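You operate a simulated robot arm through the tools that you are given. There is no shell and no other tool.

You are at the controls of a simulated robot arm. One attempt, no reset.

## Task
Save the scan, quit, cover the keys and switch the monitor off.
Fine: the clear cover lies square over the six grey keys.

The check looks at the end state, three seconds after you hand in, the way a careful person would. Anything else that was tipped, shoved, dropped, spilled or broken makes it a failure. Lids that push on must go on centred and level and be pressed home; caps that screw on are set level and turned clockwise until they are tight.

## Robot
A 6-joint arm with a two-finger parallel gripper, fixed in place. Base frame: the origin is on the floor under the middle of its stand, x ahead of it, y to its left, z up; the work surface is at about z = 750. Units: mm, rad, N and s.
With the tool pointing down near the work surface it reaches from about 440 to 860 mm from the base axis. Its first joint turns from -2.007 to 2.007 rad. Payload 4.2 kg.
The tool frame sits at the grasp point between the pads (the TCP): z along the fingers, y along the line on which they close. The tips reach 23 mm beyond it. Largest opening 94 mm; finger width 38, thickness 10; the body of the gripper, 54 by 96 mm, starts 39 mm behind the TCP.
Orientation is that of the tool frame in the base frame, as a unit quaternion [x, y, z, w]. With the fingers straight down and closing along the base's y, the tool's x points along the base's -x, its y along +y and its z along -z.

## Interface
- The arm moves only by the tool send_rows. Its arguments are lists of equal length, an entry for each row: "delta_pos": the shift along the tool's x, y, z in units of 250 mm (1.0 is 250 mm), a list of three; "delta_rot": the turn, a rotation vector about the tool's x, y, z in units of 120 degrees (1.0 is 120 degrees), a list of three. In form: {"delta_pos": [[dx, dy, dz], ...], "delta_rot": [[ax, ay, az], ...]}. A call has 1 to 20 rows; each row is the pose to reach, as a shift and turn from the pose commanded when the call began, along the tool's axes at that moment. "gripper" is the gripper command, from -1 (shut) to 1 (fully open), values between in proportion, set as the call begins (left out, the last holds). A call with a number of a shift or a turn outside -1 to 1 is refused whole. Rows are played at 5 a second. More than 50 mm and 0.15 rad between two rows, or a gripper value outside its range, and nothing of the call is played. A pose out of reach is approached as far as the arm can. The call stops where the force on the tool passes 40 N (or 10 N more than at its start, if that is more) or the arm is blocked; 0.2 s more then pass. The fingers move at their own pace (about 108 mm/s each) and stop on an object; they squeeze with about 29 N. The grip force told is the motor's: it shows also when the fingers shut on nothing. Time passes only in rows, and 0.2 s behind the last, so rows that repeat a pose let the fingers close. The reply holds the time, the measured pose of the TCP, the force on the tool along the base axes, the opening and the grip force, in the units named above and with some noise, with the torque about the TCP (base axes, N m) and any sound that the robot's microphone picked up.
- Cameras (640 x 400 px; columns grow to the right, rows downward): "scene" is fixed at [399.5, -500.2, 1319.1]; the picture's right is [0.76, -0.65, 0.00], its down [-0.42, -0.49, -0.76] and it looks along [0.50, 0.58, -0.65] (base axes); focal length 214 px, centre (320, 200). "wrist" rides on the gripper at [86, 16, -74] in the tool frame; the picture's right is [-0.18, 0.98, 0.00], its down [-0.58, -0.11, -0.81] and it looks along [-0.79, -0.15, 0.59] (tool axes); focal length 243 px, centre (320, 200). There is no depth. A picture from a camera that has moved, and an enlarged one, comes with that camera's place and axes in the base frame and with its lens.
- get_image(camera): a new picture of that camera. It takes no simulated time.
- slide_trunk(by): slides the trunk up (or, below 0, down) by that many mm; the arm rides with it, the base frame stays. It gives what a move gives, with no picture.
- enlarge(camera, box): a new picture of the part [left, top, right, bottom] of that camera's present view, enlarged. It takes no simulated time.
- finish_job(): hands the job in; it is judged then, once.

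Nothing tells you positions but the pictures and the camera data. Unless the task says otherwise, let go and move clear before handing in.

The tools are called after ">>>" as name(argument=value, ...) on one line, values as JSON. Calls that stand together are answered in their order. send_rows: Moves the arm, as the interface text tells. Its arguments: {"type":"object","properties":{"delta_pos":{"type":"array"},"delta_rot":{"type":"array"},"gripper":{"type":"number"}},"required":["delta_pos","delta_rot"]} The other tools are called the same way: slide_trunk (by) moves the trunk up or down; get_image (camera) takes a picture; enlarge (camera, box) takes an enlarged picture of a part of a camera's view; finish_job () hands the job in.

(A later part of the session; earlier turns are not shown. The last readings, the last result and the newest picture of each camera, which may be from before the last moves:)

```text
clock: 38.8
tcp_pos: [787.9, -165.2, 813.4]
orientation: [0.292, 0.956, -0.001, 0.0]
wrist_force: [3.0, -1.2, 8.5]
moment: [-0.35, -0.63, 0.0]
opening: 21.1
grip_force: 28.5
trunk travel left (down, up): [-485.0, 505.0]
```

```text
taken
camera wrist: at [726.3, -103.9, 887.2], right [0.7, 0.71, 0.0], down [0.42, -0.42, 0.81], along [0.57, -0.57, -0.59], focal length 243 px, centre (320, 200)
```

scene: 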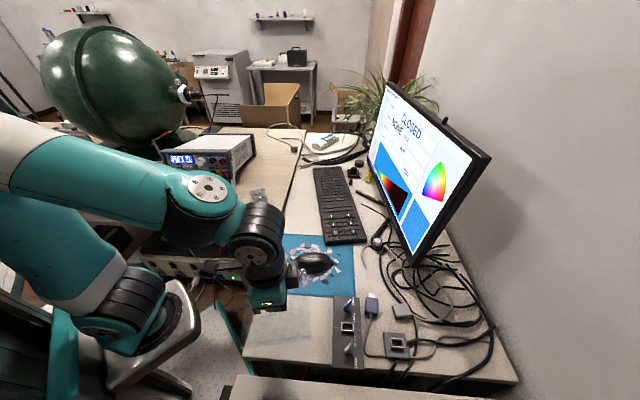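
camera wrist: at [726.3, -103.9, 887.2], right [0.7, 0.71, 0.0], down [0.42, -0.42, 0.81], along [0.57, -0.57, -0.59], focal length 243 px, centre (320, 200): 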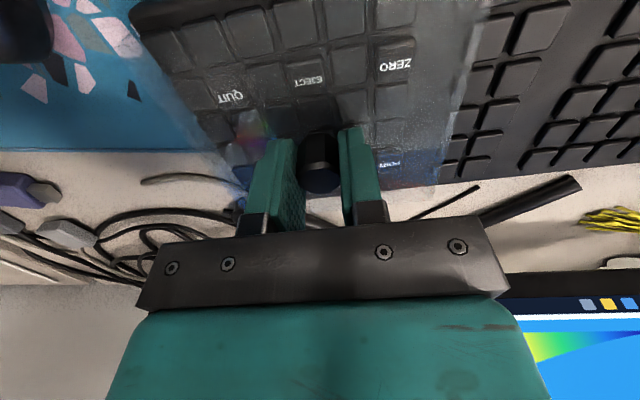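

>>> send_rows(delta_pos=[[0, 0, -0.001], [0, 0, -0.001], [0, 0, -0.001], [0, 0, -0.001]], delta_rot=[[0, 0, 0], [0, 0, 0], [0, 0, 0], [0, 0, 0]], gripper=0.3)

>>> get_image(camera="wrist")

>>> enlarge(camera="scene", box=[320, 195, 385, 250])

```text
clock: 39.8
tcp_pos: [788.0, -165.4, 812.8]
orientation: [0.292, 0.956, 0.001, 0.0]
wrist_force: [0.4, 0.0, -0.3]
moment: [0.0, -0.02, 0.03]
opening: 61.3
grip_force: 0.0
trunk travel left (down, up): [-485.0, 505.0]
```

```text
taken
camera wrist: at [726.4, -103.9, 887.5], right [0.7, 0.71, 0.0], down [0.42, -0.42, 0.81], along [0.57, -0.57, -0.59], focal length 243 px, centre (320, 200)
```

wrist: 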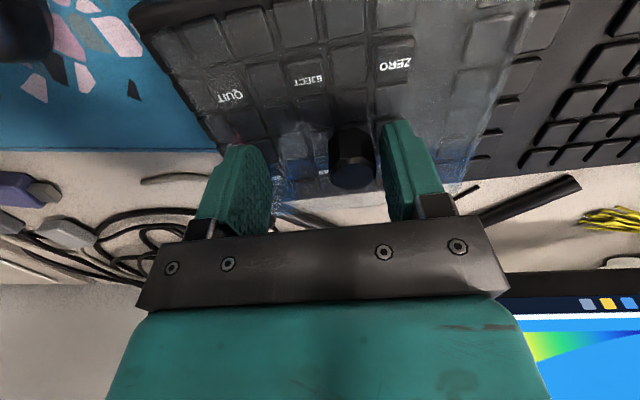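

```text
7.27 times, centred on (352, 222) of scene
camera zoom: at [399.5, -500.2, 1319.1], right [0.76, -0.65, 0.0], down [-0.42, -0.49, -0.76], along [0.5, 0.58, -0.65], focal length 1560 px, centre (84, 36)
```

zoom: 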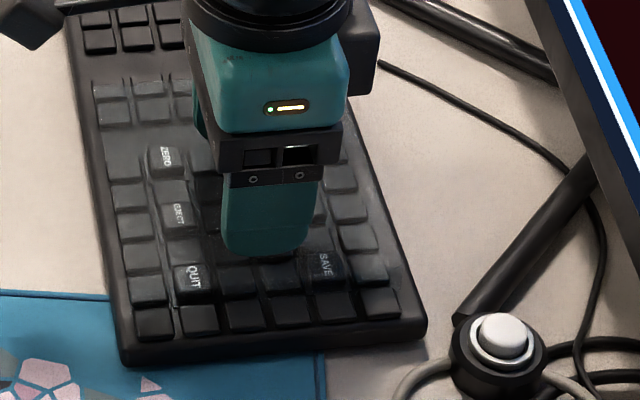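

The knob appears to have moved toward one finger as I released. I'll look closely before doing anything else.

>>> enlarge(camera="wrist", box=[170, 0, 510, 230])

>>> enlarge(camera="wrist", box=[290, 90, 440, 220])

>>> enlarge(camera="scene", box=[310, 170, 400, 250])

```text
1.74 times, centred on (340, 115) of wrist
camera zoom: at [726.4, -103.9, 887.5], right [0.7, 0.71, 0.0], down [0.42, -0.42, 0.81], along [0.57, -0.57, -0.59], focal length 422 px, centre (285, 348)
```

zoom: 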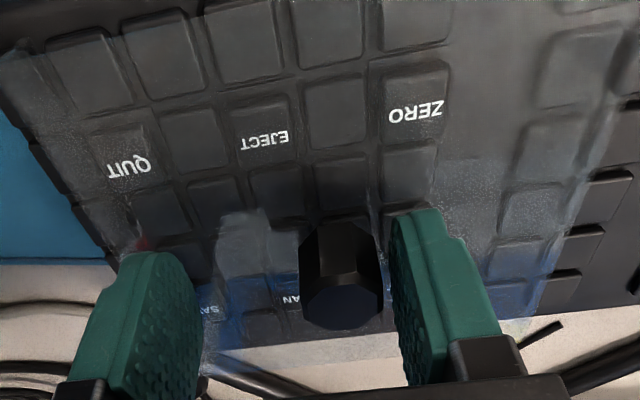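

```text
3.08 times, centred on (365, 155) of wrist
camera zoom: at [726.4, -103.9, 887.5], right [0.7, 0.71, 0.0], down [0.42, -0.42, 0.81], along [0.57, -0.57, -0.59], focal length 746 px, centre (182, 338)
```

zoom: 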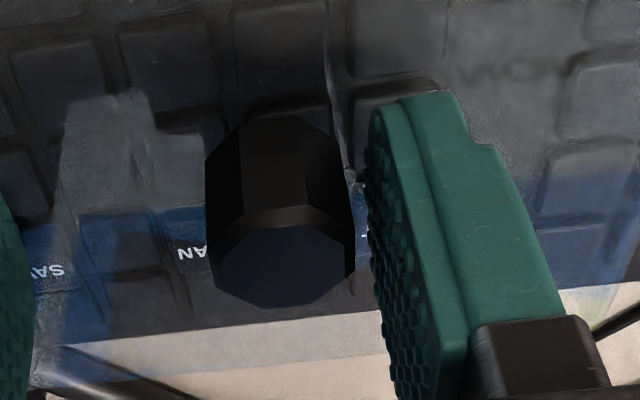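

```text
5.00 times, centred on (355, 210) of scene
camera zoom: at [399.5, -500.2, 1319.1], right [0.76, -0.65, 0.0], down [-0.42, -0.49, -0.76], along [0.5, 0.58, -0.65], focal length 1072 px, centre (145, 150)
```

zoom: 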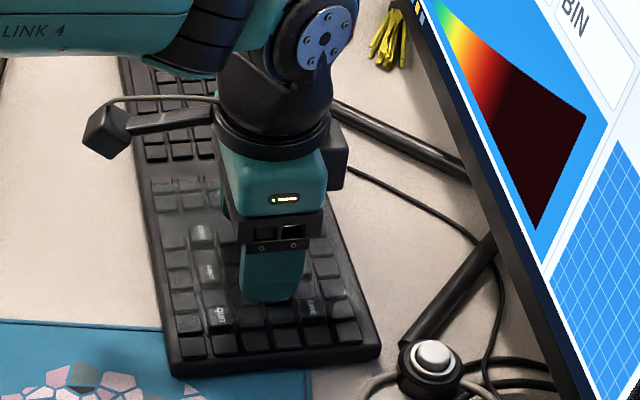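

The cover slid about 15 mm along the keyboard with one finger when the fingers opened quickly. I'll re-centre on the knob and regrasp it, then reposition, and this time release in tiny increments.

>>> send_rows(delta_pos=[[-0.002, 0.02, 0], [-0.005, 0.045, 0], [-0.006, 0.06, 0], [-0.006, 0.06, 0]], delta_rot=[[0, 0, 0], [0, 0, 0], [0, 0, 0], [0, 0, 0]])

>>> enlarge(camera="wrist", box=[170, 0, 510, 230])

```text
clock: 40.8
tcp_pos: [798.3, -154.2, 812.7]
orientation: [0.292, 0.956, 0.0, 0.001]
wrist_force: [-0.2, 0.4, -1.3]
moment: [0.01, 0.0, 0.01]
opening: 61.0
grip_force: 0.1
trunk travel left (down, up): [-485.0, 505.0]
```

```text
1.74 times, centred on (340, 115) of wrist
camera zoom: at [736.5, -92.2, 887.9], right [0.7, 0.71, 0.0], down [0.42, -0.42, 0.81], along [0.57, -0.57, -0.59], focal length 422 px, centre (285, 348)
```

zoom: 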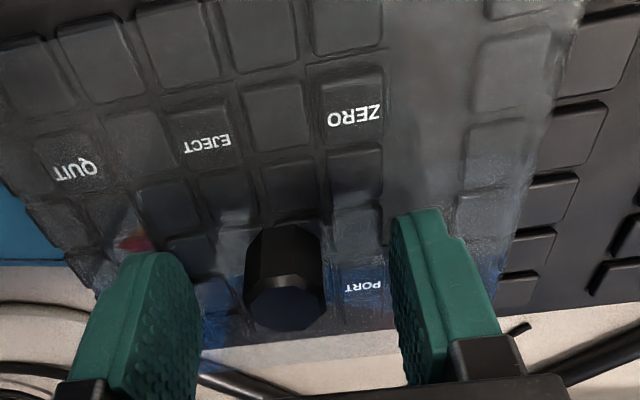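

>>> send_rows(delta_pos=[[0, 0, 0], [0, 0, 0], [0, 0, 0], [0, 0, 0]], delta_rot=[[0, 0, 0], [0, 0, 0], [0, 0, 0], [0, 0, 0]], gripper=-1)

>>> enlarge(camera="wrist", box=[170, 0, 510, 230])

```text
clock: 41.8
tcp_pos: [798.4, -154.2, 813.0]
orientation: [0.293, 0.956, 0.0, 0.0]
wrist_force: [-0.7, -0.1, -0.3]
moment: [0.03, 0.02, -0.02]
opening: 21.2
grip_force: 29.1
trunk travel left (down, up): [-485.0, 505.0]
```

```text
1.74 times, centred on (340, 115) of wrist
camera zoom: at [736.5, -92.2, 888.0], right [0.7, 0.71, 0.0], down [0.42, -0.42, 0.81], along [0.57, -0.57, -0.59], focal length 422 px, centre (285, 348)
```

zoom: 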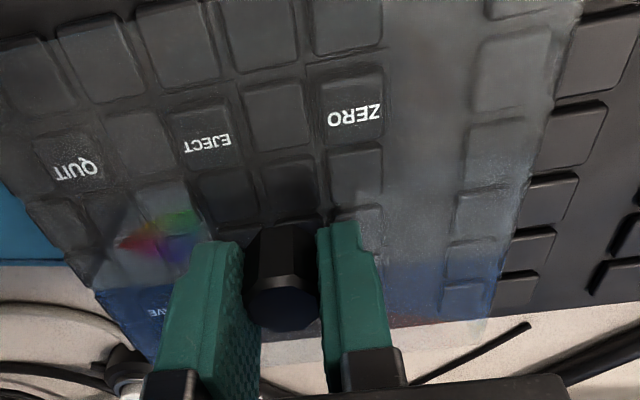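

>>> enlarge(camera="wrist", box=[270, 110, 370, 200])

>>> enlarge(camera="wrist", box=[330, 0, 530, 220])

```text
4.44 times, centred on (320, 155) of wrist
camera zoom: at [736.5, -92.2, 888.0], right [0.7, 0.71, 0.0], down [0.42, -0.42, 0.81], along [0.57, -0.57, -0.59], focal length 1078 px, centre (320, 400)
```

zoom: 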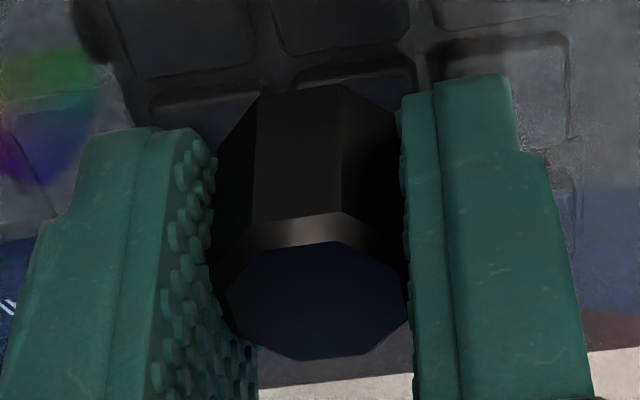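

```text
1.82 times, centred on (430, 110) of wrist
camera zoom: at [736.5, -92.2, 888.0], right [0.7, 0.71, 0.0], down [0.42, -0.42, 0.81], along [0.57, -0.57, -0.59], focal length 441 px, centre (120, 364)
```

zoom: 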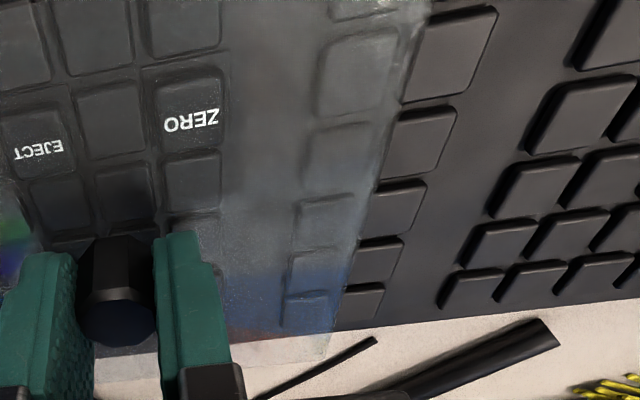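

>>> send_rows(delta_pos=[[0, 0, -0.02], [0, 0, -0.06], [0, 0, -0.06]], delta_rot=[[0, 0, 0], [0, 0, 0], [0, 0, 0]])

>>> send_rows(delta_pos=[[0.002, -0.02, 0], [0.004, -0.04, 0], [0.004, -0.06, 0], [0.004, -0.06, 0], [0.004, -0.06, 0]], delta_rot=[[0, 0, 0], [0, 0, 0], [0, 0, 0], [0, 0, 0], [0, 0, 0]])

>>> enlarge(camera="wrist", box=[330, 0, 530, 220])

>>> enlarge(camera="wrist", box=[140, 0, 340, 220])

>>> enlarge(camera="scene", box=[310, 180, 400, 250])

```text
clock: 42.6
tcp_pos: [797.4, -155.2, 830.7]
orientation: [0.293, 0.956, 0.0, 0.0]
wrist_force: [-0.2, -0.1, -0.7]
moment: [0.03, 0.03, 0.02]
opening: 21.1
grip_force: 29.6
trunk travel left (down, up): [-485.0, 505.0]
```

```text
clock: 43.8
tcp_pos: [788.0, -166.5, 829.6]
orientation: [0.293, 0.956, 0.0, 0.001]
wrist_force: [0.4, -0.3, -1.0]
moment: [-0.04, 0.0, -0.01]
opening: 21.4
grip_force: 29.2
trunk travel left (down, up): [-485.0, 505.0]
```

```text
1.82 times, centred on (430, 110) of wrist
camera zoom: at [726.5, -105.2, 904.3], right [0.7, 0.71, 0.0], down [0.42, -0.42, 0.81], along [0.57, -0.57, -0.59], focal length 441 px, centre (120, 364)
```

zoom: 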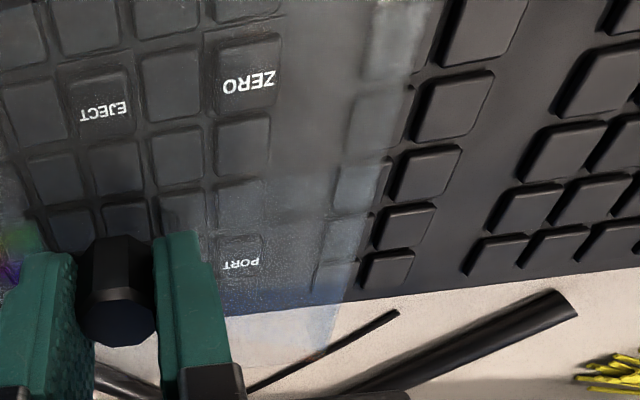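

```text
1.82 times, centred on (240, 110) of wrist
camera zoom: at [726.5, -105.2, 904.3], right [0.7, 0.71, 0.0], down [0.42, -0.42, 0.81], along [0.57, -0.57, -0.59], focal length 441 px, centre (466, 364)
```

zoom: 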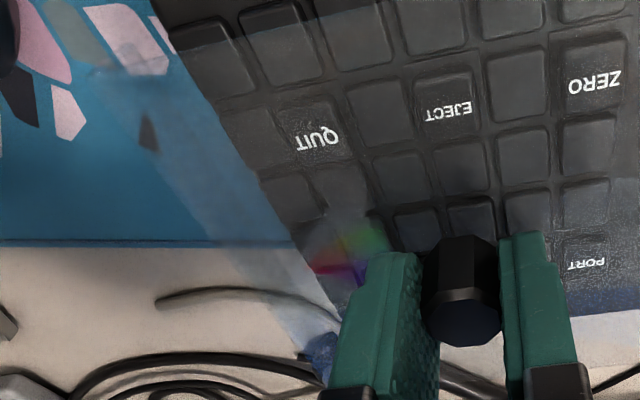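

```text
5.71 times, centred on (355, 215) of scene
camera zoom: at [399.5, -500.2, 1319.1], right [0.76, -0.65, 0.0], down [-0.42, -0.49, -0.76], along [0.5, 0.58, -0.65], focal length 1226 px, centre (120, 114)
```

zoom: 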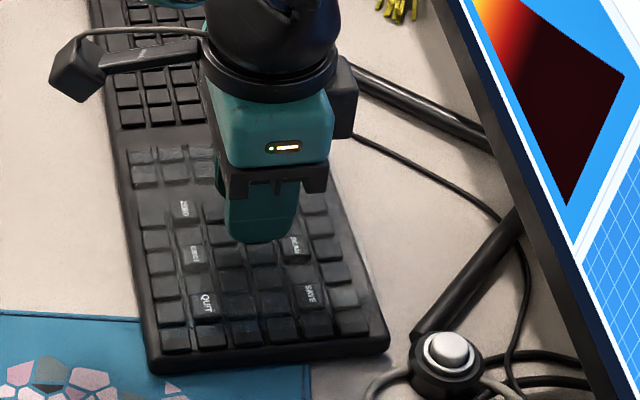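

The cover is centred on the keys again to within about 1 mm. I'll nudge 1 mm, lower to contact, then release slowly in small steps.

>>> send_rows(delta_pos=[[0, 0.004, 0.02], [0, 0.004, 0.04], [0, 0.004, 0.056], [0, 0.004, 0.056]], delta_rot=[[0, 0, 0], [0, 0, 0], [0, 0, 0], [0, 0, 0]])

>>> enlarge(camera="wrist", box=[330, 0, 530, 220])

```text
clock: 44.8
tcp_pos: [790.1, -165.5, 815.4]
orientation: [0.292, 0.956, 0.0, 0.0]
wrist_force: [0.8, -0.1, -0.3]
moment: [0.04, 0.01, 0.01]
opening: 21.7
grip_force: 29.5
trunk travel left (down, up): [-485.0, 505.0]
```

```text
1.82 times, centred on (430, 110) of wrist
camera zoom: at [727.9, -104.2, 889.3], right [0.7, 0.71, 0.0], down [0.42, -0.42, 0.81], along [0.57, -0.57, -0.59], focal length 441 px, centre (120, 364)
```

zoom: 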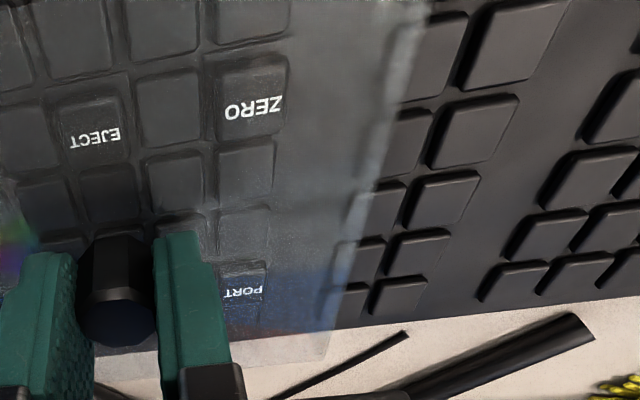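

>>> send_rows(delta_pos=[[0.002, 0, 0.004], [0.002, 0, 0.008], [0.002, 0, 0.008]], delta_rot=[[0, 0, 0], [0, 0, 0], [0, 0, 0]])

>>> send_rows(delta_pos=[[0, 0, 0.004], [0, 0, 0.004]], delta_rot=[[0, 0, 0], [0, 0, 0]])

```text
clock: 45.6
tcp_pos: [788.9, -165.3, 813.8]
orientation: [0.293, 0.956, 0.0, 0.001]
wrist_force: [0.1, -0.2, 4.7]
moment: [0.15, 0.25, -0.04]
opening: 21.2
grip_force: 29.3
trunk travel left (down, up): [-485.0, 505.0]
```

```text
clock: 46.2
tcp_pos: [789.7, -166.1, 813.0]
orientation: [0.291, 0.957, 0.001, 0.001]
wrist_force: [1.0, 1.1, 15.4]
moment: [0.31, 0.51, -0.04]
opening: 21.3
grip_force: 28.9
trunk travel left (down, up): [-485.0, 505.0]
```

>>> send_rows(delta_pos=[[0, 0, 0.003], [0, 0, 0.003]], delta_rot=[[0, 0, 0], [0, 0, 0]])

>>> send_rows(delta_pos=[[0, 0, 0], [0, 0, 0]], delta_rot=[[0, 0, 0], [0, 0, 0]], gripper=-0.53)

>>> send_rows(delta_pos=[[0, 0, 0], [0, 0, 0]], delta_rot=[[0, 0, 0], [0, 0, 0]], gripper=-0.52)

>>> get_image(camera="wrist")

```text
clock: 46.8
tcp_pos: [790.0, -165.3, 811.2]
orientation: [0.291, 0.957, 0.001, 0.002]
wrist_force: [-1.1, 3.6, 20.0]
moment: [0.02, -0.01, -0.01]
opening: 21.5
grip_force: 29.5
trunk travel left (down, up): [-485.0, 505.0]
```

```text
clock: 47.4
tcp_pos: [789.1, -165.2, 811.0]
orientation: [0.292, 0.956, -0.001, 0.0]
wrist_force: [-0.7, 2.9, 15.2]
moment: [0.09, 0.07, 0.0]
opening: 22.3
grip_force: 0.2
trunk travel left (down, up): [-485.0, 505.0]
```

```text
clock: 48.0
tcp_pos: [787.7, -165.0, 810.1]
orientation: [0.292, 0.957, 0.0, 0.001]
wrist_force: [-2.3, 3.1, 12.8]
moment: [0.07, 0.06, 0.07]
opening: 22.2
grip_force: 0.0
trunk travel left (down, up): [-485.0, 505.0]
```

```text
taken
camera wrist: at [727.0, -104.1, 885.5], right [0.7, 0.71, 0.0], down [0.42, -0.42, 0.81], along [0.57, -0.57, -0.59], focal length 243 px, centre (320, 200)
```

wrist: 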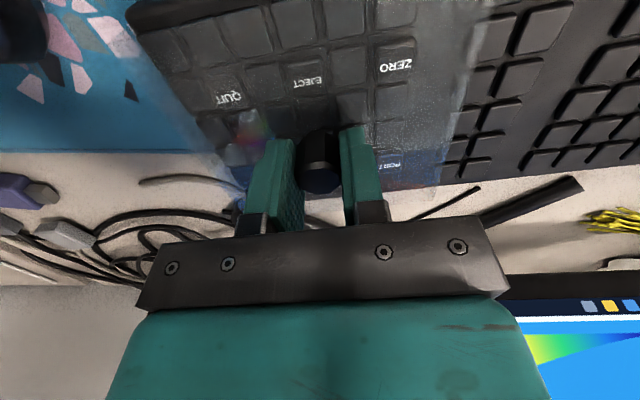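

The grip is released to zero and the knob hasn't moved. The fingertips are touching the plate, so I'll raise 2 mm and then open further in small steps.

>>> send_rows(delta_pos=[[0, 0, -0.004], [0, 0, -0.008], [0, 0, -0.012]], delta_rot=[[0, 0, 0], [0, 0, 0], [0, 0, 0]])

>>> send_rows(delta_pos=[[0, 0, 0], [0, 0, 0]], delta_rot=[[0, 0, 0], [0, 0, 0]], gripper=-0.48)

>>> enlarge(camera="wrist", box=[270, 110, 370, 200])

>>> enlarge(camera="wrist", box=[330, 0, 530, 220])

```text
clock: 48.8
tcp_pos: [788.6, -165.9, 812.6]
orientation: [0.293, 0.956, 0.0, -0.001]
wrist_force: [0.6, 0.5, -0.8]
moment: [0.0, 0.01, 0.01]
opening: 22.6
grip_force: 0.0
trunk travel left (down, up): [-485.0, 505.0]
```

```text
clock: 49.4
tcp_pos: [789.5, -165.7, 813.2]
orientation: [0.292, 0.956, -0.001, 0.0]
wrist_force: [-0.1, 0.2, 0.3]
moment: [0.0, -0.02, -0.01]
opening: 24.3
grip_force: 0.0
trunk travel left (down, up): [-485.0, 505.0]
```

```text
4.44 times, centred on (320, 155) of wrist
camera zoom: at [727.2, -104.1, 888.0], right [0.7, 0.71, 0.0], down [0.42, -0.42, 0.81], along [0.57, -0.57, -0.59], focal length 1078 px, centre (320, 400)
```

zoom: 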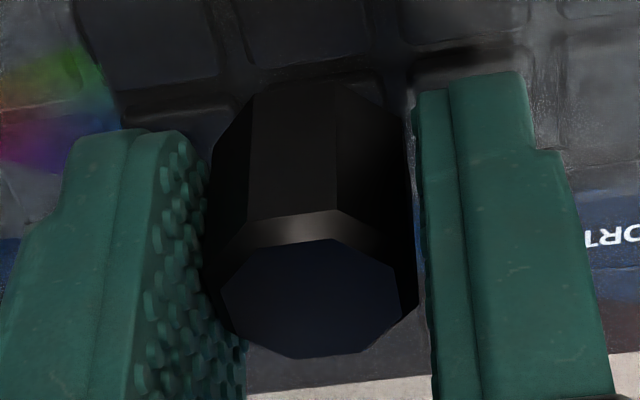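

```text
1.82 times, centred on (430, 110) of wrist
camera zoom: at [727.2, -104.1, 888.0], right [0.7, 0.71, 0.0], down [0.42, -0.42, 0.81], along [0.57, -0.57, -0.59], focal length 441 px, centre (120, 364)
```

zoom: 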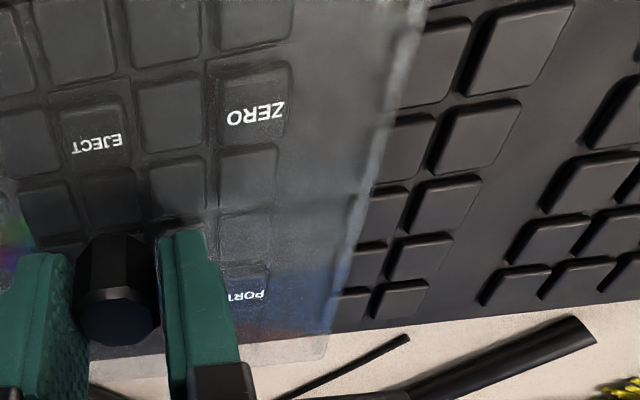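

>>> send_rows(delta_pos=[[0, 0, 0], [0, 0, 0]], delta_rot=[[0, 0, 0], [0, 0, 0]], gripper=-0.4)

>>> send_rows(delta_pos=[[0, 0, 0], [0, 0, 0]], delta_rot=[[0, 0, 0], [0, 0, 0]], gripper=-0.2)

>>> enlarge(camera="wrist", box=[270, 110, 370, 200])

>>> enlarge(camera="wrist", box=[330, 0, 530, 220])

```text
clock: 50.0
tcp_pos: [789.6, -165.4, 812.7]
orientation: [0.293, 0.956, 0.0, 0.0]
wrist_force: [-0.7, 0.2, 0.3]
moment: [0.03, 0.03, -0.01]
opening: 28.4
grip_force: 0.1
trunk travel left (down, up): [-485.0, 505.0]
```

```text
clock: 50.6
tcp_pos: [789.2, -165.8, 813.1]
orientation: [0.292, 0.956, 0.0, -0.001]
wrist_force: [-0.2, 0.6, 0.2]
moment: [-0.02, -0.02, 0.02]
opening: 37.7
grip_force: 0.1
trunk travel left (down, up): [-485.0, 505.0]
```

```text
4.44 times, centred on (320, 155) of wrist
camera zoom: at [727.2, -104.1, 888.0], right [0.7, 0.71, 0.0], down [0.42, -0.42, 0.81], along [0.57, -0.57, -0.59], focal length 1078 px, centre (320, 400)
```

zoom: 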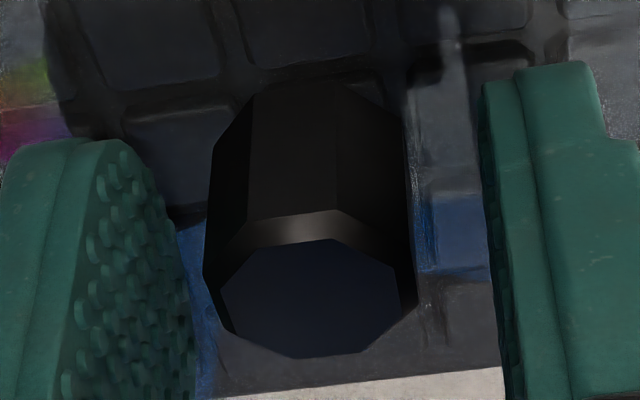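

```text
1.82 times, centred on (430, 110) of wrist
camera zoom: at [727.2, -104.1, 888.0], right [0.7, 0.71, 0.0], down [0.42, -0.42, 0.81], along [0.57, -0.57, -0.59], focal length 441 px, centre (120, 364)
```

zoom: 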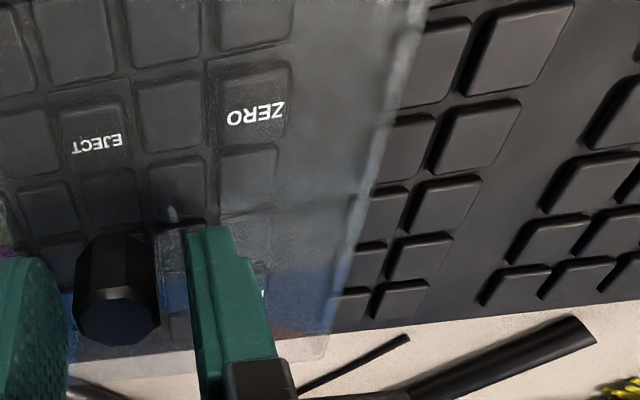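

The fingers are clear of the knob and the cover stayed put. I'll lift straight up and inspect.

>>> send_rows(delta_pos=[[0, 0, -0.02], [0, 0, -0.06], [0, 0, -0.14], [0, 0, -0.28], [0, 0, -0.44], [0, 0, -0.52]], delta_rot=[[0, 0, 0], [0, 0, 0], [0, 0, 0], [0, 0, 0], [0, 0, 0], [0, 0, 0]])

>>> send_rows(delta_pos=[[0.1, 0, 0], [0.2, 0, 0]], delta_rot=[[0, 0, 0], [0, 0, 0]], gripper=1)

>>> get_image(camera="wrist")

>>> enlarge(camera="scene", box=[310, 180, 400, 250])

>>> enlarge(camera="scene", box=[365, 80, 485, 200])

```text
clock: 52.0
tcp_pos: [791.3, -165.1, 945.0]
orientation: [0.293, 0.956, -0.001, 0.0]
wrist_force: [-0.5, -0.9, 0.2]
moment: [-0.01, -0.02, 0.01]
opening: 37.6
grip_force: 0.1
trunk travel left (down, up): [-485.0, 505.0]
```

```text
clock: 52.6
tcp_pos: [749.3, -138.2, 944.4]
orientation: [0.292, 0.957, 0.0, 0.0]
wrist_force: [-1.3, -0.2, 0.4]
moment: [-0.01, 0.03, 0.01]
opening: 93.9
grip_force: 0.0
trunk travel left (down, up): [-485.0, 505.0]
```

```text
taken
camera wrist: at [686.5, -76.5, 1018.4], right [0.7, 0.71, 0.0], down [0.42, -0.42, 0.81], along [0.57, -0.57, -0.59], focal length 243 px, centre (320, 200)
```

wrist: 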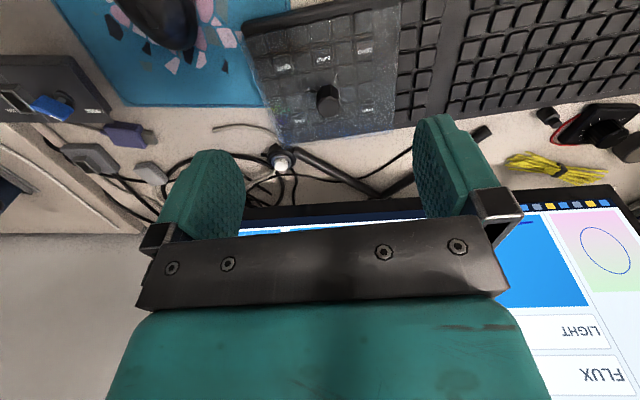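

```text
5.71 times, centred on (355, 215) of scene
camera zoom: at [399.5, -500.2, 1319.1], right [0.76, -0.65, 0.0], down [-0.42, -0.49, -0.76], along [0.5, 0.58, -0.65], focal length 1226 px, centre (120, 114)
```

zoom: 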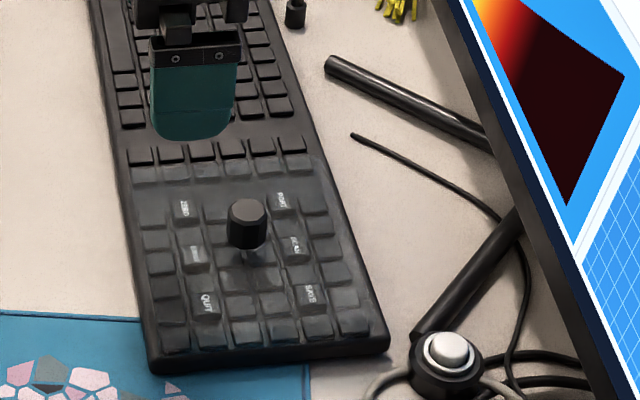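

```text
3.33 times, centred on (425, 140) of scene
camera zoom: at [399.5, -500.2, 1319.1], right [0.76, -0.65, 0.0], down [-0.42, -0.49, -0.76], along [0.5, 0.58, -0.65], focal length 715 px, centre (-30, 400)
```

zoom: 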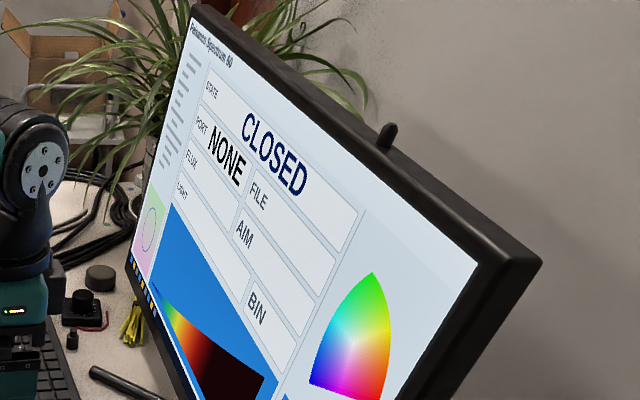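

>>> enlarge(camera="wrist", box=[220, 0, 430, 160])

>>> enlarge(camera="scene", box=[325, 200, 380, 250])

```text
2.50 times, centred on (325, 80) of wrist
camera zoom: at [686.5, -76.5, 1018.4], right [0.7, 0.71, 0.0], down [0.42, -0.42, 0.81], along [0.57, -0.57, -0.59], focal length 606 px, centre (308, 500)
```

zoom: 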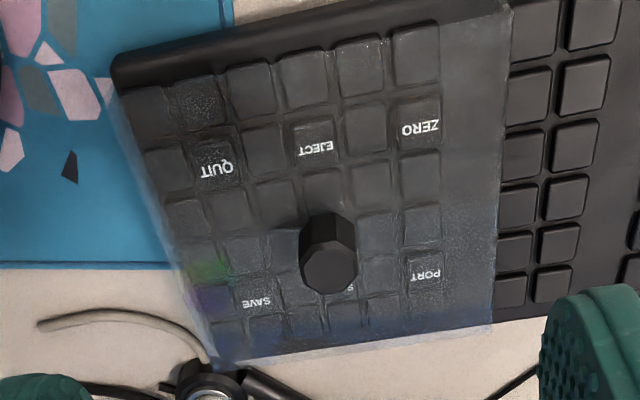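

```text
8.00 times, centred on (352, 225) of scene
camera zoom: at [399.5, -500.2, 1319.1], right [0.76, -0.65, 0.0], down [-0.42, -0.49, -0.76], along [0.5, 0.58, -0.65], focal length 1716 px, centre (60, 0)
```

zoom: 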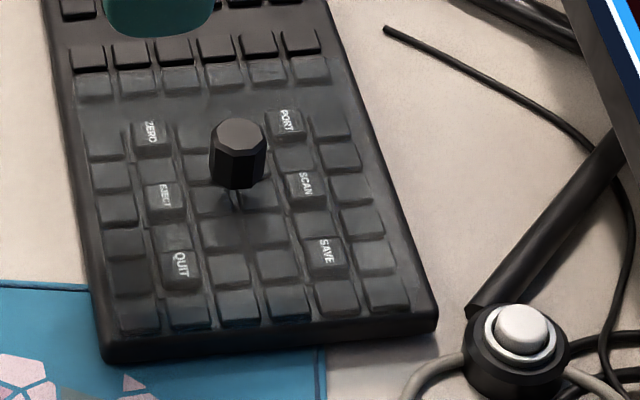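

The cover sits centred, square to the six keys, and the program reads CLOSED. Next is the monitor: the plunger top is near (914, -323, 1154), so I'll close the gripper, raise the trunk and move to a tilted standoff to look at it.

>>> slide_trunk(by=285)

>>> send_rows(delta_pos=[[-0.105, -0.04, -0.004], [-0.21, -0.08, -0.008], [-0.315, -0.12, -0.012], [-0.42, -0.16, -0.016], [-0.525, -0.2, -0.02], [-0.63, -0.24, -0.024]], delta_rot=[[0, -0.0556, 0], [0, -0.1111, 0], [0, -0.1667, 0], [0, -0.2222, 0], [0, -0.2778, 0], [0, -0.3333, 0]], gripper=-1)

>>> get_image(camera="wrist")

>>> get_image(camera="scene")

```text
clock: 55.5
tcp_pos: [746.9, -139.4, 1228.9]
orientation: [0.292, 0.956, 0.0, 0.0]
wrist_force: [0.1, 0.7, -0.5]
moment: [0.01, 0.02, 0.02]
opening: 93.7
grip_force: 0.0
trunk travel left (down, up): [-770.0, 220.0]
```

```text
clock: 56.9
tcp_pos: [844.9, -274.5, 1235.7]
orientation: [0.275, 0.898, -0.1, 0.328]
wrist_force: [0.0, -0.1, 0.6]
moment: [-0.02, 0.02, 0.02]
opening: 0.0
grip_force: 28.4
trunk travel left (down, up): [-770.0, 220.0]
```

```text
taken
camera wrist: at [760.1, -198.7, 1236.6], right [0.67, 0.74, 0.12], down [-0.12, -0.05, 0.99], along [0.74, -0.67, 0.06], focal length 243 px, centre (320, 200)
```

wrist: 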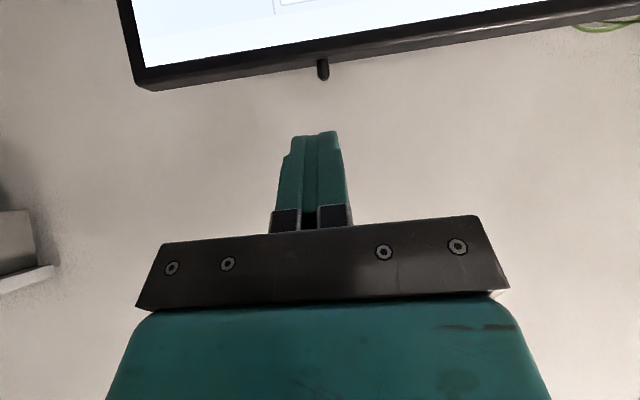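

```text
taken
```

scene: 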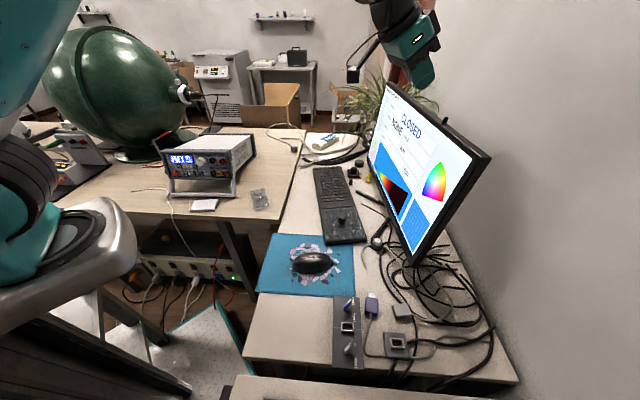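

>>> enlarge(camera="wrist", box=[270, 40, 370, 150])

>>> enlarge(camera="scene", box=[310, 190, 390, 250])

```text
3.64 times, centred on (320, 95) of wrist
camera zoom: at [760.1, -198.7, 1236.6], right [0.67, 0.74, 0.12], down [-0.12, -0.05, 0.99], along [0.74, -0.67, 0.06], focal length 882 px, centre (320, 582)
```

zoom: 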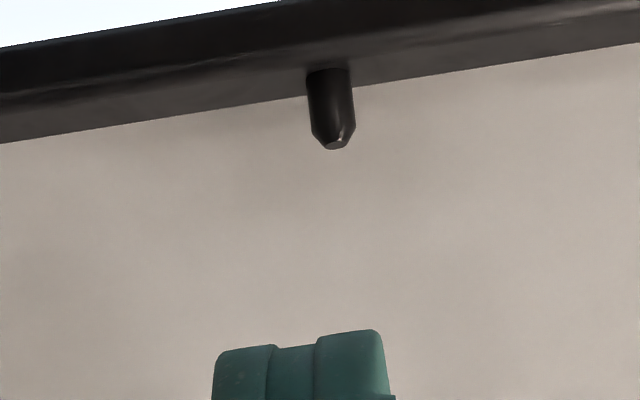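

```text
6.67 times, centred on (350, 220) of scene
camera zoom: at [399.5, -500.2, 1319.1], right [0.76, -0.65, 0.0], down [-0.42, -0.49, -0.76], along [0.5, 0.58, -0.65], focal length 1430 px, centre (120, 67)
```

zoom: 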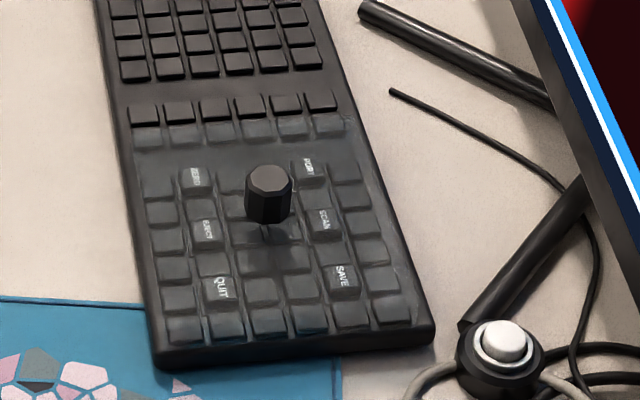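

The stick is upright like a push plunger. I'll move so the fingertips hover about 20 mm above it.

>>> send_rows(delta_pos=[[-0.037, 0, 0.082], [-0.074, 0, 0.164], [-0.111, 0, 0.246], [-0.148, -0.001, 0.328], [-0.148, -0.001, 0.328]], delta_rot=[[0, 0, 0], [0, 0, 0], [0, 0, 0], [0, 0, 0], [0, 0, 0]])

>>> get_image(camera="wrist")

>>> enlarge(camera="scene", box=[390, 60, 500, 150])

>>> enlarge(camera="wrist", box=[270, 40, 370, 180])

```text
clock: 58.1
tcp_pos: [912.1, -319.7, 1197.7]
orientation: [0.274, 0.899, -0.1, 0.327]
wrist_force: [-0.7, -0.2, 0.0]
moment: [-0.02, -0.06, -0.01]
opening: 0.0
grip_force: 29.0
trunk travel left (down, up): [-770.0, 220.0]
```

```text
taken
camera wrist: at [827.2, -242.9, 1199.0], right [0.67, 0.74, 0.12], down [-0.12, -0.05, 0.99], along [0.74, -0.67, 0.06], focal length 243 px, centre (320, 200)
```

wrist: 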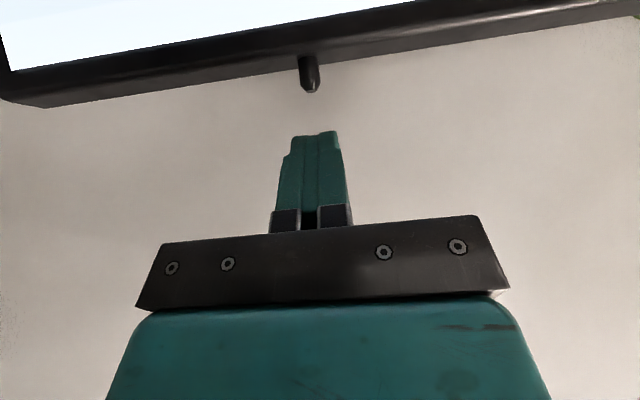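

```text
4.44 times, centred on (445, 105) of scene
camera zoom: at [399.5, -500.2, 1319.1], right [0.76, -0.65, 0.0], down [-0.42, -0.49, -0.76], along [0.5, 0.58, -0.65], focal length 953 px, centre (-236, 622)
```

zoom: 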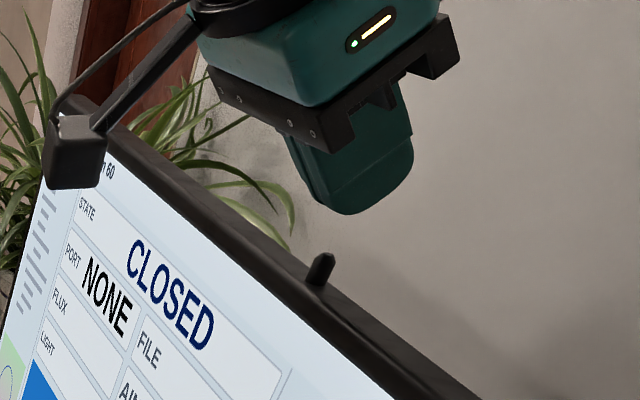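

```text
2.86 times, centred on (320, 110) of wrist
camera zoom: at [827.2, -242.9, 1199.0], right [0.67, 0.74, 0.12], down [-0.12, -0.05, 0.99], along [0.74, -0.67, 0.06], focal length 693 px, centre (320, 457)
```

zoom: 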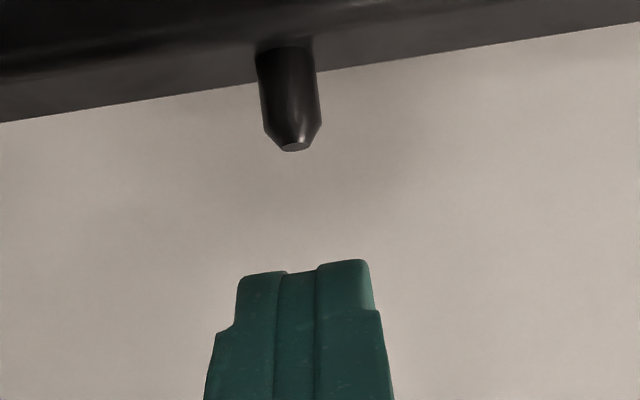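

The tips are aligned above the plunger. I'll descend straight down in stages and watch for force and a click.

>>> send_rows(delta_pos=[[0.0154, 0, 0.0184], [0.0309, 0, 0.0368], [0.0437, 0, 0.0521]], delta_rot=[[0, 0, 0], [0, 0, 0], [0, 0, 0]])

>>> enlarge(camera="wrist", box=[270, 40, 370, 180])

>>> enlarge(camera="scene", box=[410, 80, 490, 140])

```text
clock: 58.9
tcp_pos: [911.5, -319.6, 1181.0]
orientation: [0.275, 0.898, -0.1, 0.328]
wrist_force: [-3.4, 0.7, 5.5]
moment: [0.01, 0.06, 0.01]
opening: 0.0
grip_force: 28.4
trunk travel left (down, up): [-770.0, 220.0]
```

```text
2.86 times, centred on (320, 110) of wrist
camera zoom: at [827.8, -243.8, 1182.6], right [0.67, 0.74, 0.12], down [-0.12, -0.05, 0.99], along [0.74, -0.68, 0.06], focal length 693 px, centre (320, 457)
```

zoom: 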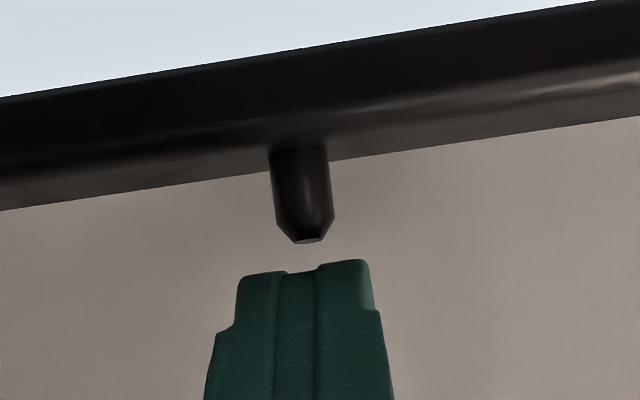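

```text
6.67 times, centred on (450, 110) of scene
camera zoom: at [399.5, -500.2, 1319.1], right [0.76, -0.65, 0.0], down [-0.42, -0.49, -0.76], along [0.5, 0.58, -0.65], focal length 1430 px, centre (-547, 800)
```

zoom: 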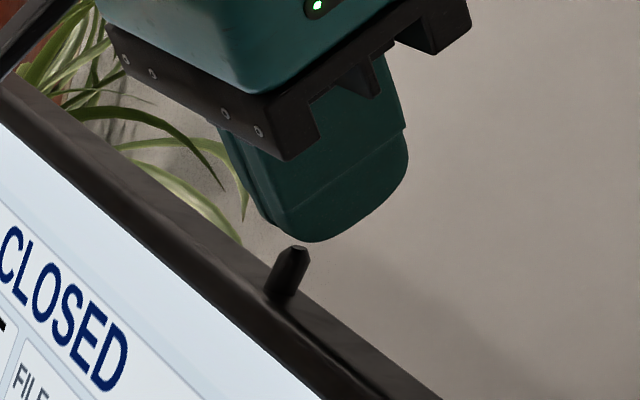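

>>> send_rows(delta_pos=[[0, 0, 0], [0, 0, 0]], delta_rot=[[0, 0, 0], [0, 0, 0]])

>>> enlarge(camera="scene", box=[430, 95, 470, 130])

```text
clock: 59.5
tcp_pos: [912.3, -321.2, 1180.1]
orientation: [0.274, 0.899, -0.099, 0.327]
wrist_force: [-2.1, -0.4, 8.2]
moment: [-0.02, 0.08, 0.04]
opening: 0.1
grip_force: 28.3
trunk travel left (down, up): [-770.0, 220.0]
```

```text
11.43 times, centred on (450, 112) of scene
camera zoom: at [399.5, -500.2, 1319.1], right [0.76, -0.65, 0.0], down [-0.42, -0.49, -0.76], along [0.5, 0.58, -0.65], focal length 2451 px, centre (-1166, 1200)
```

zoom: 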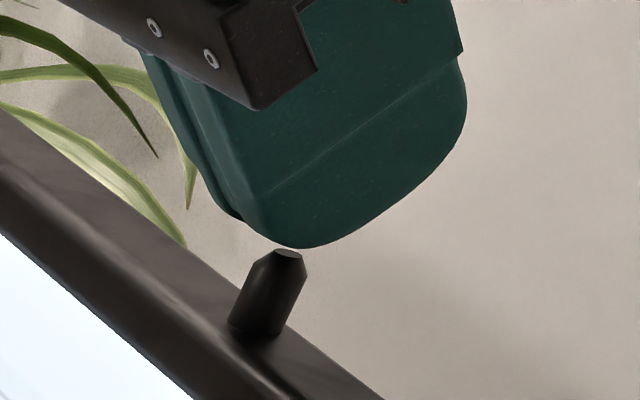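

There is already about 8 N of contact on the plunger. I'll press further in 1 mm steps.

>>> send_rows(delta_pos=[[0.00257, 0, 0.00306], [0.00257, 0, 0.00306]], delta_rot=[[0, 0, 0], [0, 0, 0]])

>>> send_rows(delta_pos=[[0.00257, 0, 0.00306], [0.00257, 0, 0.00306]], delta_rot=[[0, 0, 0], [0, 0, 0]])

>>> enlarge(camera="scene", box=[390, 80, 490, 180])

>>> enlarge(camera="wrist", box=[270, 40, 370, 180])

```text
clock: 60.1
tcp_pos: [911.6, -320.7, 1180.1]
orientation: [0.273, 0.899, -0.1, 0.328]
wrist_force: [-1.6, 2.7, 5.8]
moment: [0.0, 0.05, 0.03]
opening: 0.0
grip_force: 28.8
trunk travel left (down, up): [-770.0, 220.0]
```

```text
clock: 60.7
tcp_pos: [912.4, -320.4, 1178.0]
orientation: [0.275, 0.898, -0.1, 0.327]
wrist_force: [-2.0, 2.5, 5.1]
moment: [0.03, 0.06, 0.01]
opening: 0.0
grip_force: 29.0
trunk travel left (down, up): [-770.0, 220.0]
```

```text
4.00 times, centred on (440, 130) of scene
camera zoom: at [399.5, -500.2, 1319.1], right [0.76, -0.65, 0.0], down [-0.42, -0.49, -0.76], along [0.5, 0.58, -0.65], focal length 858 px, centre (-160, 480)
```

zoom: 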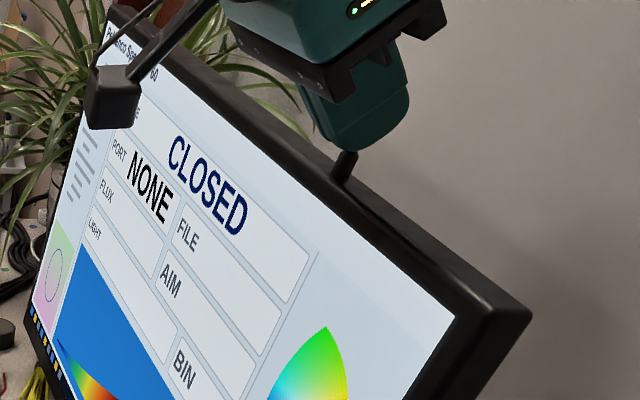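

```text
2.86 times, centred on (320, 110) of wrist
camera zoom: at [827.1, -243.6, 1179.7], right [0.67, 0.74, 0.12], down [-0.12, -0.05, 0.99], along [0.74, -0.67, 0.06], focal length 693 px, centre (320, 457)
```

zoom: 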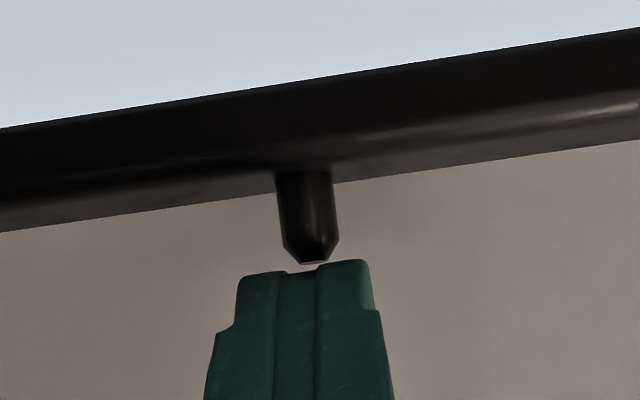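

>>> enlarge(camera="scene", box=[430, 95, 470, 130])

>>> send_rows(delta_pos=[[0.00257, 0, 0.00306], [0.00257, 0, 0.00306]], delta_rot=[[0, 0, 0], [0, 0, 0]])

>>> enlarge(camera="scene", box=[430, 95, 470, 130])

```text
11.43 times, centred on (450, 112) of scene
camera zoom: at [399.5, -500.2, 1319.1], right [0.76, -0.65, 0.0], down [-0.42, -0.49, -0.76], along [0.5, 0.58, -0.65], focal length 2451 px, centre (-1166, 1200)
```

zoom: 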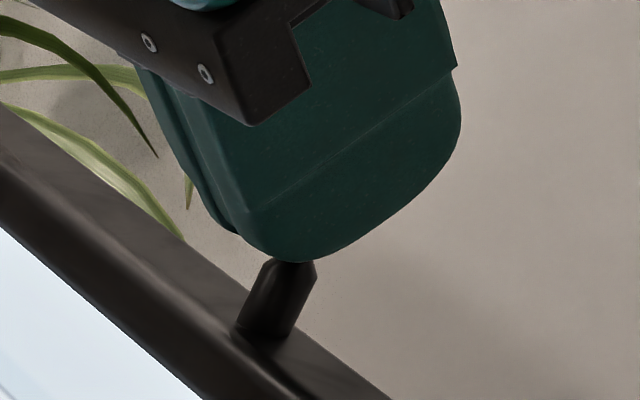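

```text
clock: 61.3
tcp_pos: [911.8, -322.1, 1176.6]
orientation: [0.274, 0.899, -0.099, 0.327]
wrist_force: [-1.6, 1.8, 6.0]
moment: [0.01, 0.02, 0.02]
opening: 0.1
grip_force: 29.5
trunk travel left (down, up): [-770.0, 220.0]
```

```text
11.43 times, centred on (450, 112) of scene
camera zoom: at [399.5, -500.2, 1319.1], right [0.76, -0.65, 0.0], down [-0.42, -0.49, -0.76], along [0.5, 0.58, -0.65], focal length 2451 px, centre (-1166, 1200)
```

zoom: 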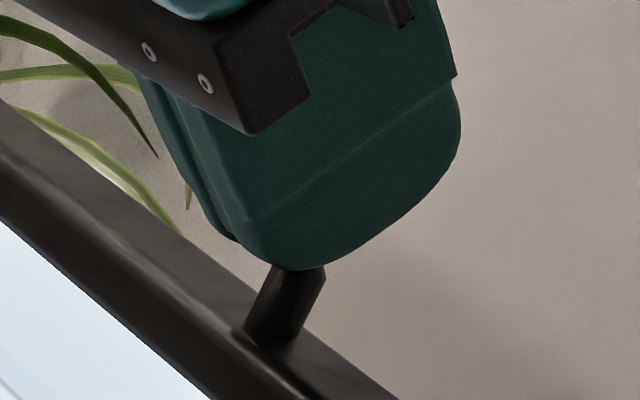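

The whole monitor top is shifting slightly back under this push instead of the plunger going in. I'm backing off immediately.

>>> send_rows(delta_pos=[[-0.0077, 0, -0.0092], [-0.0231, 0, -0.0276], [-0.0386, 0, -0.046]], delta_rot=[[0, 0, 0], [0, 0, 0], [0, 0, 0]])

>>> enlarge(camera="scene", box=[430, 95, 470, 130])

>>> get_image(camera="scene")

>>> enlarge(camera="scene", box=[430, 105, 470, 135])

```text
clock: 62.1
tcp_pos: [912.8, -320.1, 1190.8]
orientation: [0.275, 0.899, -0.1, 0.327]
wrist_force: [-0.6, -0.2, 0.0]
moment: [-0.02, -0.02, 0.0]
opening: 0.1
grip_force: 29.4
trunk travel left (down, up): [-770.0, 220.0]
```

```text
11.43 times, centred on (450, 112) of scene
camera zoom: at [399.5, -500.2, 1319.1], right [0.76, -0.65, 0.0], down [-0.42, -0.49, -0.76], along [0.5, 0.58, -0.65], focal length 2451 px, centre (-1166, 1200)
```

zoom: 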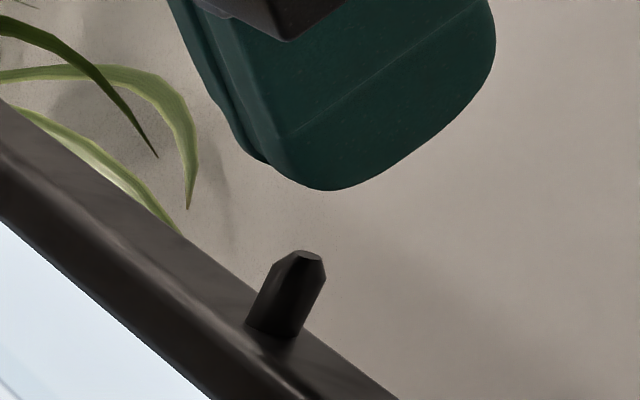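

```text
taken
```

scene: 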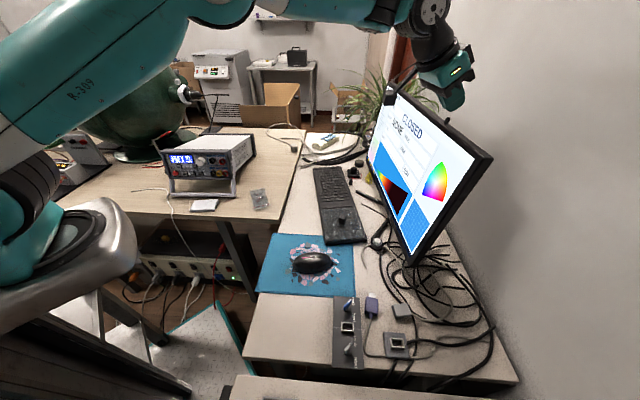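

```text
13.33 times, centred on (450, 120) of scene
camera zoom: at [399.5, -500.2, 1319.1], right [0.76, -0.65, 0.0], down [-0.42, -0.49, -0.76], along [0.5, 0.58, -0.65], focal length 2860 px, centre (-1413, 1267)
```

zoom: 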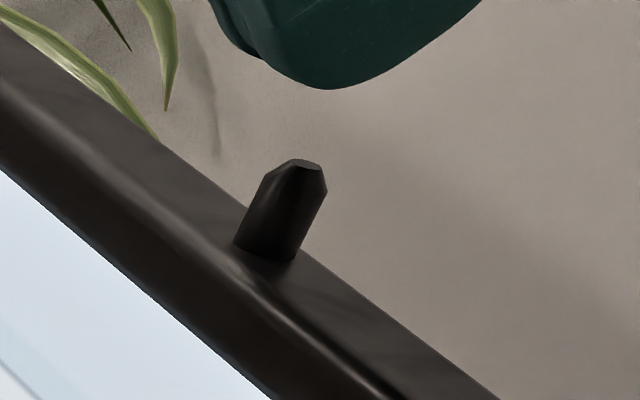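

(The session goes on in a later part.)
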